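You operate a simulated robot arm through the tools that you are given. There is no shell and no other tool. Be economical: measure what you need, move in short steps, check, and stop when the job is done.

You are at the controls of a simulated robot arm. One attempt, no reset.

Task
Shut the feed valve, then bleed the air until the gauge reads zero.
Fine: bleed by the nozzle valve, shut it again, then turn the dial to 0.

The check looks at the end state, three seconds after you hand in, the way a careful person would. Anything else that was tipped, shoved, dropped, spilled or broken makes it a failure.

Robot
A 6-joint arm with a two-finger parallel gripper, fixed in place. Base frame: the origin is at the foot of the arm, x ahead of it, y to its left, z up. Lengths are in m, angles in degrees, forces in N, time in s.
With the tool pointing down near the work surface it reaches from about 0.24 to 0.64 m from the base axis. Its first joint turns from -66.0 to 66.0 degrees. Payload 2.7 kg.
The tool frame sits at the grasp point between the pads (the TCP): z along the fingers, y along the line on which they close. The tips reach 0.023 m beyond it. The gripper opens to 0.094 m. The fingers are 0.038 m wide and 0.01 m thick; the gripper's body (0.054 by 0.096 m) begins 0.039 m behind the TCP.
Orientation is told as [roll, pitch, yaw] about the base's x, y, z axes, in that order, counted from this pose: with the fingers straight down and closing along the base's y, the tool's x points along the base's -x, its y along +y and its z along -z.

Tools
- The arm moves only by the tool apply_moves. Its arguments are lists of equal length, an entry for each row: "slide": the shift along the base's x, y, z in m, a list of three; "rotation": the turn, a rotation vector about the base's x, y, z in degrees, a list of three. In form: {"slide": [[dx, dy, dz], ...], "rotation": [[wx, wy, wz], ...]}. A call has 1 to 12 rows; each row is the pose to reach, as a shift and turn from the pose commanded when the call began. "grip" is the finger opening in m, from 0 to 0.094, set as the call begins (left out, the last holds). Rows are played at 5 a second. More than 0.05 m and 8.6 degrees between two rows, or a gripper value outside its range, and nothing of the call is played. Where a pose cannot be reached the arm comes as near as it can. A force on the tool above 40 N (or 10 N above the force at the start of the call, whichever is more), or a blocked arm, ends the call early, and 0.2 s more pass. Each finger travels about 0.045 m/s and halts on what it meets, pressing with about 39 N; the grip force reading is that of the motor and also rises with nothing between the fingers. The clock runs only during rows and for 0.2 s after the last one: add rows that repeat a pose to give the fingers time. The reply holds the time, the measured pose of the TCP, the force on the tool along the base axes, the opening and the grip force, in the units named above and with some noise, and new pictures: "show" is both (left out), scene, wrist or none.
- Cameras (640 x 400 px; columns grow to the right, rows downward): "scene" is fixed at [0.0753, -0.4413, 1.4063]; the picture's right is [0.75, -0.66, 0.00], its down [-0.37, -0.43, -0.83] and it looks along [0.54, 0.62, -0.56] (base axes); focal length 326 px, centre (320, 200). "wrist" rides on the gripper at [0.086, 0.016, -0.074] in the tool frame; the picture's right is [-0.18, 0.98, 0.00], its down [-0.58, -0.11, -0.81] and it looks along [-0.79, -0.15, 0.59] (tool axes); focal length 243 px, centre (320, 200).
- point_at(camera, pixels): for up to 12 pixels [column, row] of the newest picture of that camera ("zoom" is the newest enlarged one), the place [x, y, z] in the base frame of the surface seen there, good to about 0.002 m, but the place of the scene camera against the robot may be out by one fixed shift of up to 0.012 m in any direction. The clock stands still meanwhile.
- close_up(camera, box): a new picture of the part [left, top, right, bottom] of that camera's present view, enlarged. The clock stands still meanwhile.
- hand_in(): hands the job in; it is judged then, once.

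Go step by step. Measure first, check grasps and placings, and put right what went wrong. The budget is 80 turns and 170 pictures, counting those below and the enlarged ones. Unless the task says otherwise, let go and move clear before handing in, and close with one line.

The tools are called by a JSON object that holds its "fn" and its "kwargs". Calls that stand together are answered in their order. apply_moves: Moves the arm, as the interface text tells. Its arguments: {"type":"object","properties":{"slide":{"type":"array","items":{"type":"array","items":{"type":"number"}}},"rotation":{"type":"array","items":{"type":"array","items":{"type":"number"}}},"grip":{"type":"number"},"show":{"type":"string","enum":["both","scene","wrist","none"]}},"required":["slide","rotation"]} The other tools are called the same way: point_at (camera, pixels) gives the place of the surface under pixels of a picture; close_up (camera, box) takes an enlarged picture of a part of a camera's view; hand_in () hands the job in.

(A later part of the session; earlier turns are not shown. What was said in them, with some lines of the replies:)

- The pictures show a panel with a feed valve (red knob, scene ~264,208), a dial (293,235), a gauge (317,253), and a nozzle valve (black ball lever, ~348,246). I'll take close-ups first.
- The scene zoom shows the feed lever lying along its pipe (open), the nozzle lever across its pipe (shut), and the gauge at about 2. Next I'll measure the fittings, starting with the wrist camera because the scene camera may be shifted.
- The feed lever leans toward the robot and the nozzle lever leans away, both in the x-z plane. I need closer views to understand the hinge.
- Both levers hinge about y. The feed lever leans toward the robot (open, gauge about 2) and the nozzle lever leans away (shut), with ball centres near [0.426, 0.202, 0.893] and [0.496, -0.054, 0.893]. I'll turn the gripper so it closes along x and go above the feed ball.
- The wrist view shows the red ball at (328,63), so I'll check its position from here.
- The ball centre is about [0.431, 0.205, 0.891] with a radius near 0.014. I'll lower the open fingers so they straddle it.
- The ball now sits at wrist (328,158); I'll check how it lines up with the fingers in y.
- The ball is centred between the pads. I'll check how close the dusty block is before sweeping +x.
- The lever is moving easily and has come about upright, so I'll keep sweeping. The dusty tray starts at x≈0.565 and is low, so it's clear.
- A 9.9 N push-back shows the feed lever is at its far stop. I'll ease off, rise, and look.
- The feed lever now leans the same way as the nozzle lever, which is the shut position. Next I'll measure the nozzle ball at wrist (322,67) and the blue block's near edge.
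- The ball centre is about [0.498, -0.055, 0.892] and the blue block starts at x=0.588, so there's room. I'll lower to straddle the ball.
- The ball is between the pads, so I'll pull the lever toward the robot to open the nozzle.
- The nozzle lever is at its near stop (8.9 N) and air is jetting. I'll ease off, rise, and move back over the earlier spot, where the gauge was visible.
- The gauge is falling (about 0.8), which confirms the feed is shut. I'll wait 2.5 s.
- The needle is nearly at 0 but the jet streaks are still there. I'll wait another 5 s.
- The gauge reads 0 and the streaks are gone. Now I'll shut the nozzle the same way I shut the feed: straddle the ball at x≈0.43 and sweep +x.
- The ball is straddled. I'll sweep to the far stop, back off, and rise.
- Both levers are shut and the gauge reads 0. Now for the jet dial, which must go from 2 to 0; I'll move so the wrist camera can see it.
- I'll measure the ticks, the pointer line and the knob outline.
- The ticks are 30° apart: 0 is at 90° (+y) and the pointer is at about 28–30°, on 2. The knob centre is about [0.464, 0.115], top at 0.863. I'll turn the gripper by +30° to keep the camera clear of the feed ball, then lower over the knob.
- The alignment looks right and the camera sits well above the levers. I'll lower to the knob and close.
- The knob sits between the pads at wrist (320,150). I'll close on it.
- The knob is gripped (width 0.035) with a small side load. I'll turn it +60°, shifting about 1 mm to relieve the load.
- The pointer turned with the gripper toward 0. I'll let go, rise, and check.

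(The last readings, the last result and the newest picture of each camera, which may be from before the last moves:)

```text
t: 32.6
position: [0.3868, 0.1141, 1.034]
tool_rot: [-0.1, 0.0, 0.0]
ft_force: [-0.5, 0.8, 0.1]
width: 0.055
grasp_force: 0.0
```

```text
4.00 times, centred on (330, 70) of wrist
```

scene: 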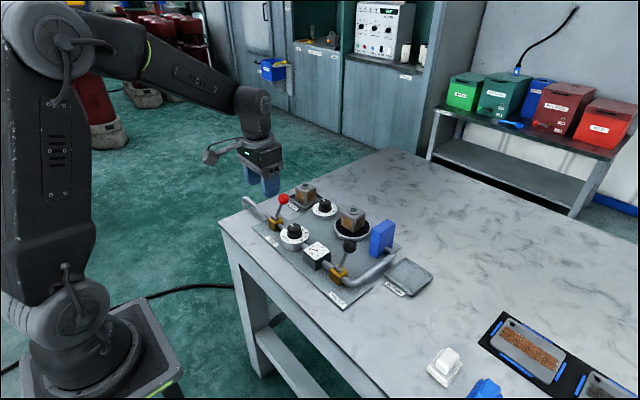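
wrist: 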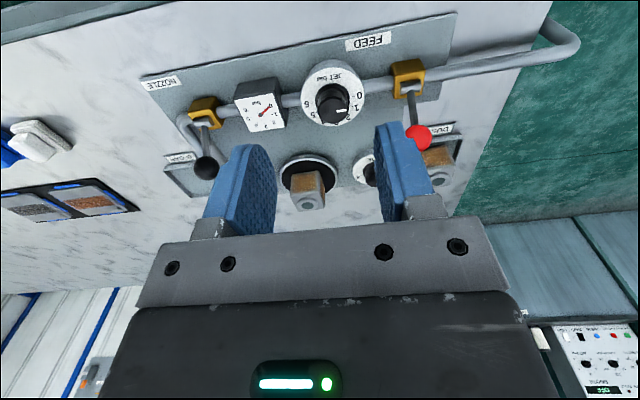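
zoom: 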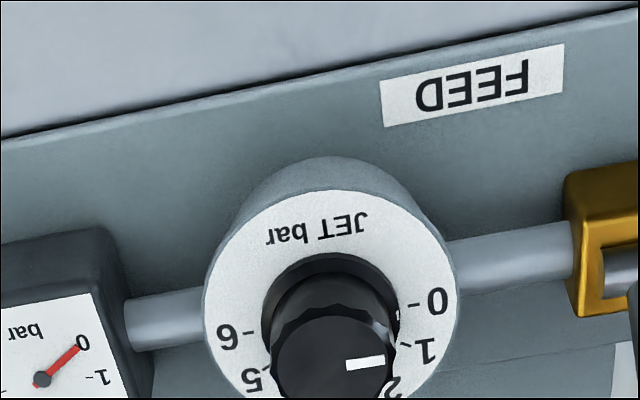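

The pointer is near 0, so I'll measure its direction precisely.

{"fn": "point_at", "kwargs": {"camera": "zoom", "pixels": [[350, 365], [382, 361], [398, 315], [411, 304], [405, 344], [226, 333], [240, 330]]}}

{"fn": "close_up", "kwargs": {"camera": "scene", "box": [270, 210, 330, 260]}}

{"fn": "close_up", "kwargs": {"camera": "wrist", "box": [300, 60, 364, 130]}}

```text
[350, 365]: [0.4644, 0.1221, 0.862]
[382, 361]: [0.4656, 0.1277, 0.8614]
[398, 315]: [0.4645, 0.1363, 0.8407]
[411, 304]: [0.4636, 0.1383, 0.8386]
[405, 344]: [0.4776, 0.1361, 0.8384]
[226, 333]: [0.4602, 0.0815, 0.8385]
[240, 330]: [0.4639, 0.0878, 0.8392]
```

```text
8.00 times, centred on (300, 235) of scene
```

zoom: 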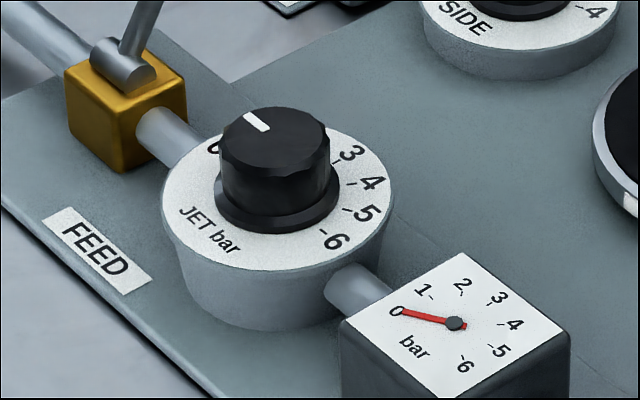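

```text
5.71 times, centred on (332, 95) of wrist
```

zoom: 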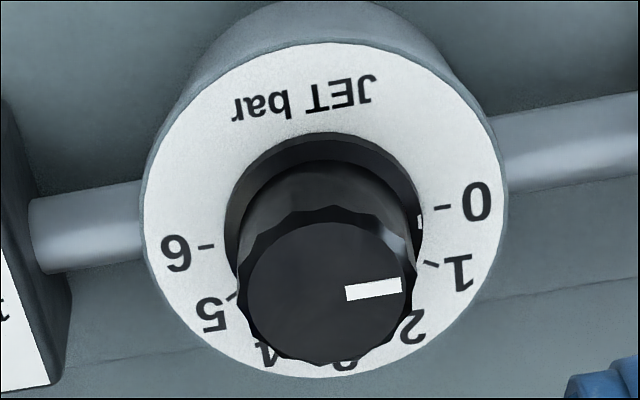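

The pointer and skirt mark point along +y within about 2° of the 0 tick. Both levers are shut, the gauge is at 0, nothing else has moved, and the gripper is clear, so I'm handing in.

{"fn": "hand_in", "kwargs": {}}

```text
The job is handed in.
```

I shut the feed valve, bled the air through the nozzle until the gauge read 0, shut the nozzle valve again, and turned the jet dial to 0.
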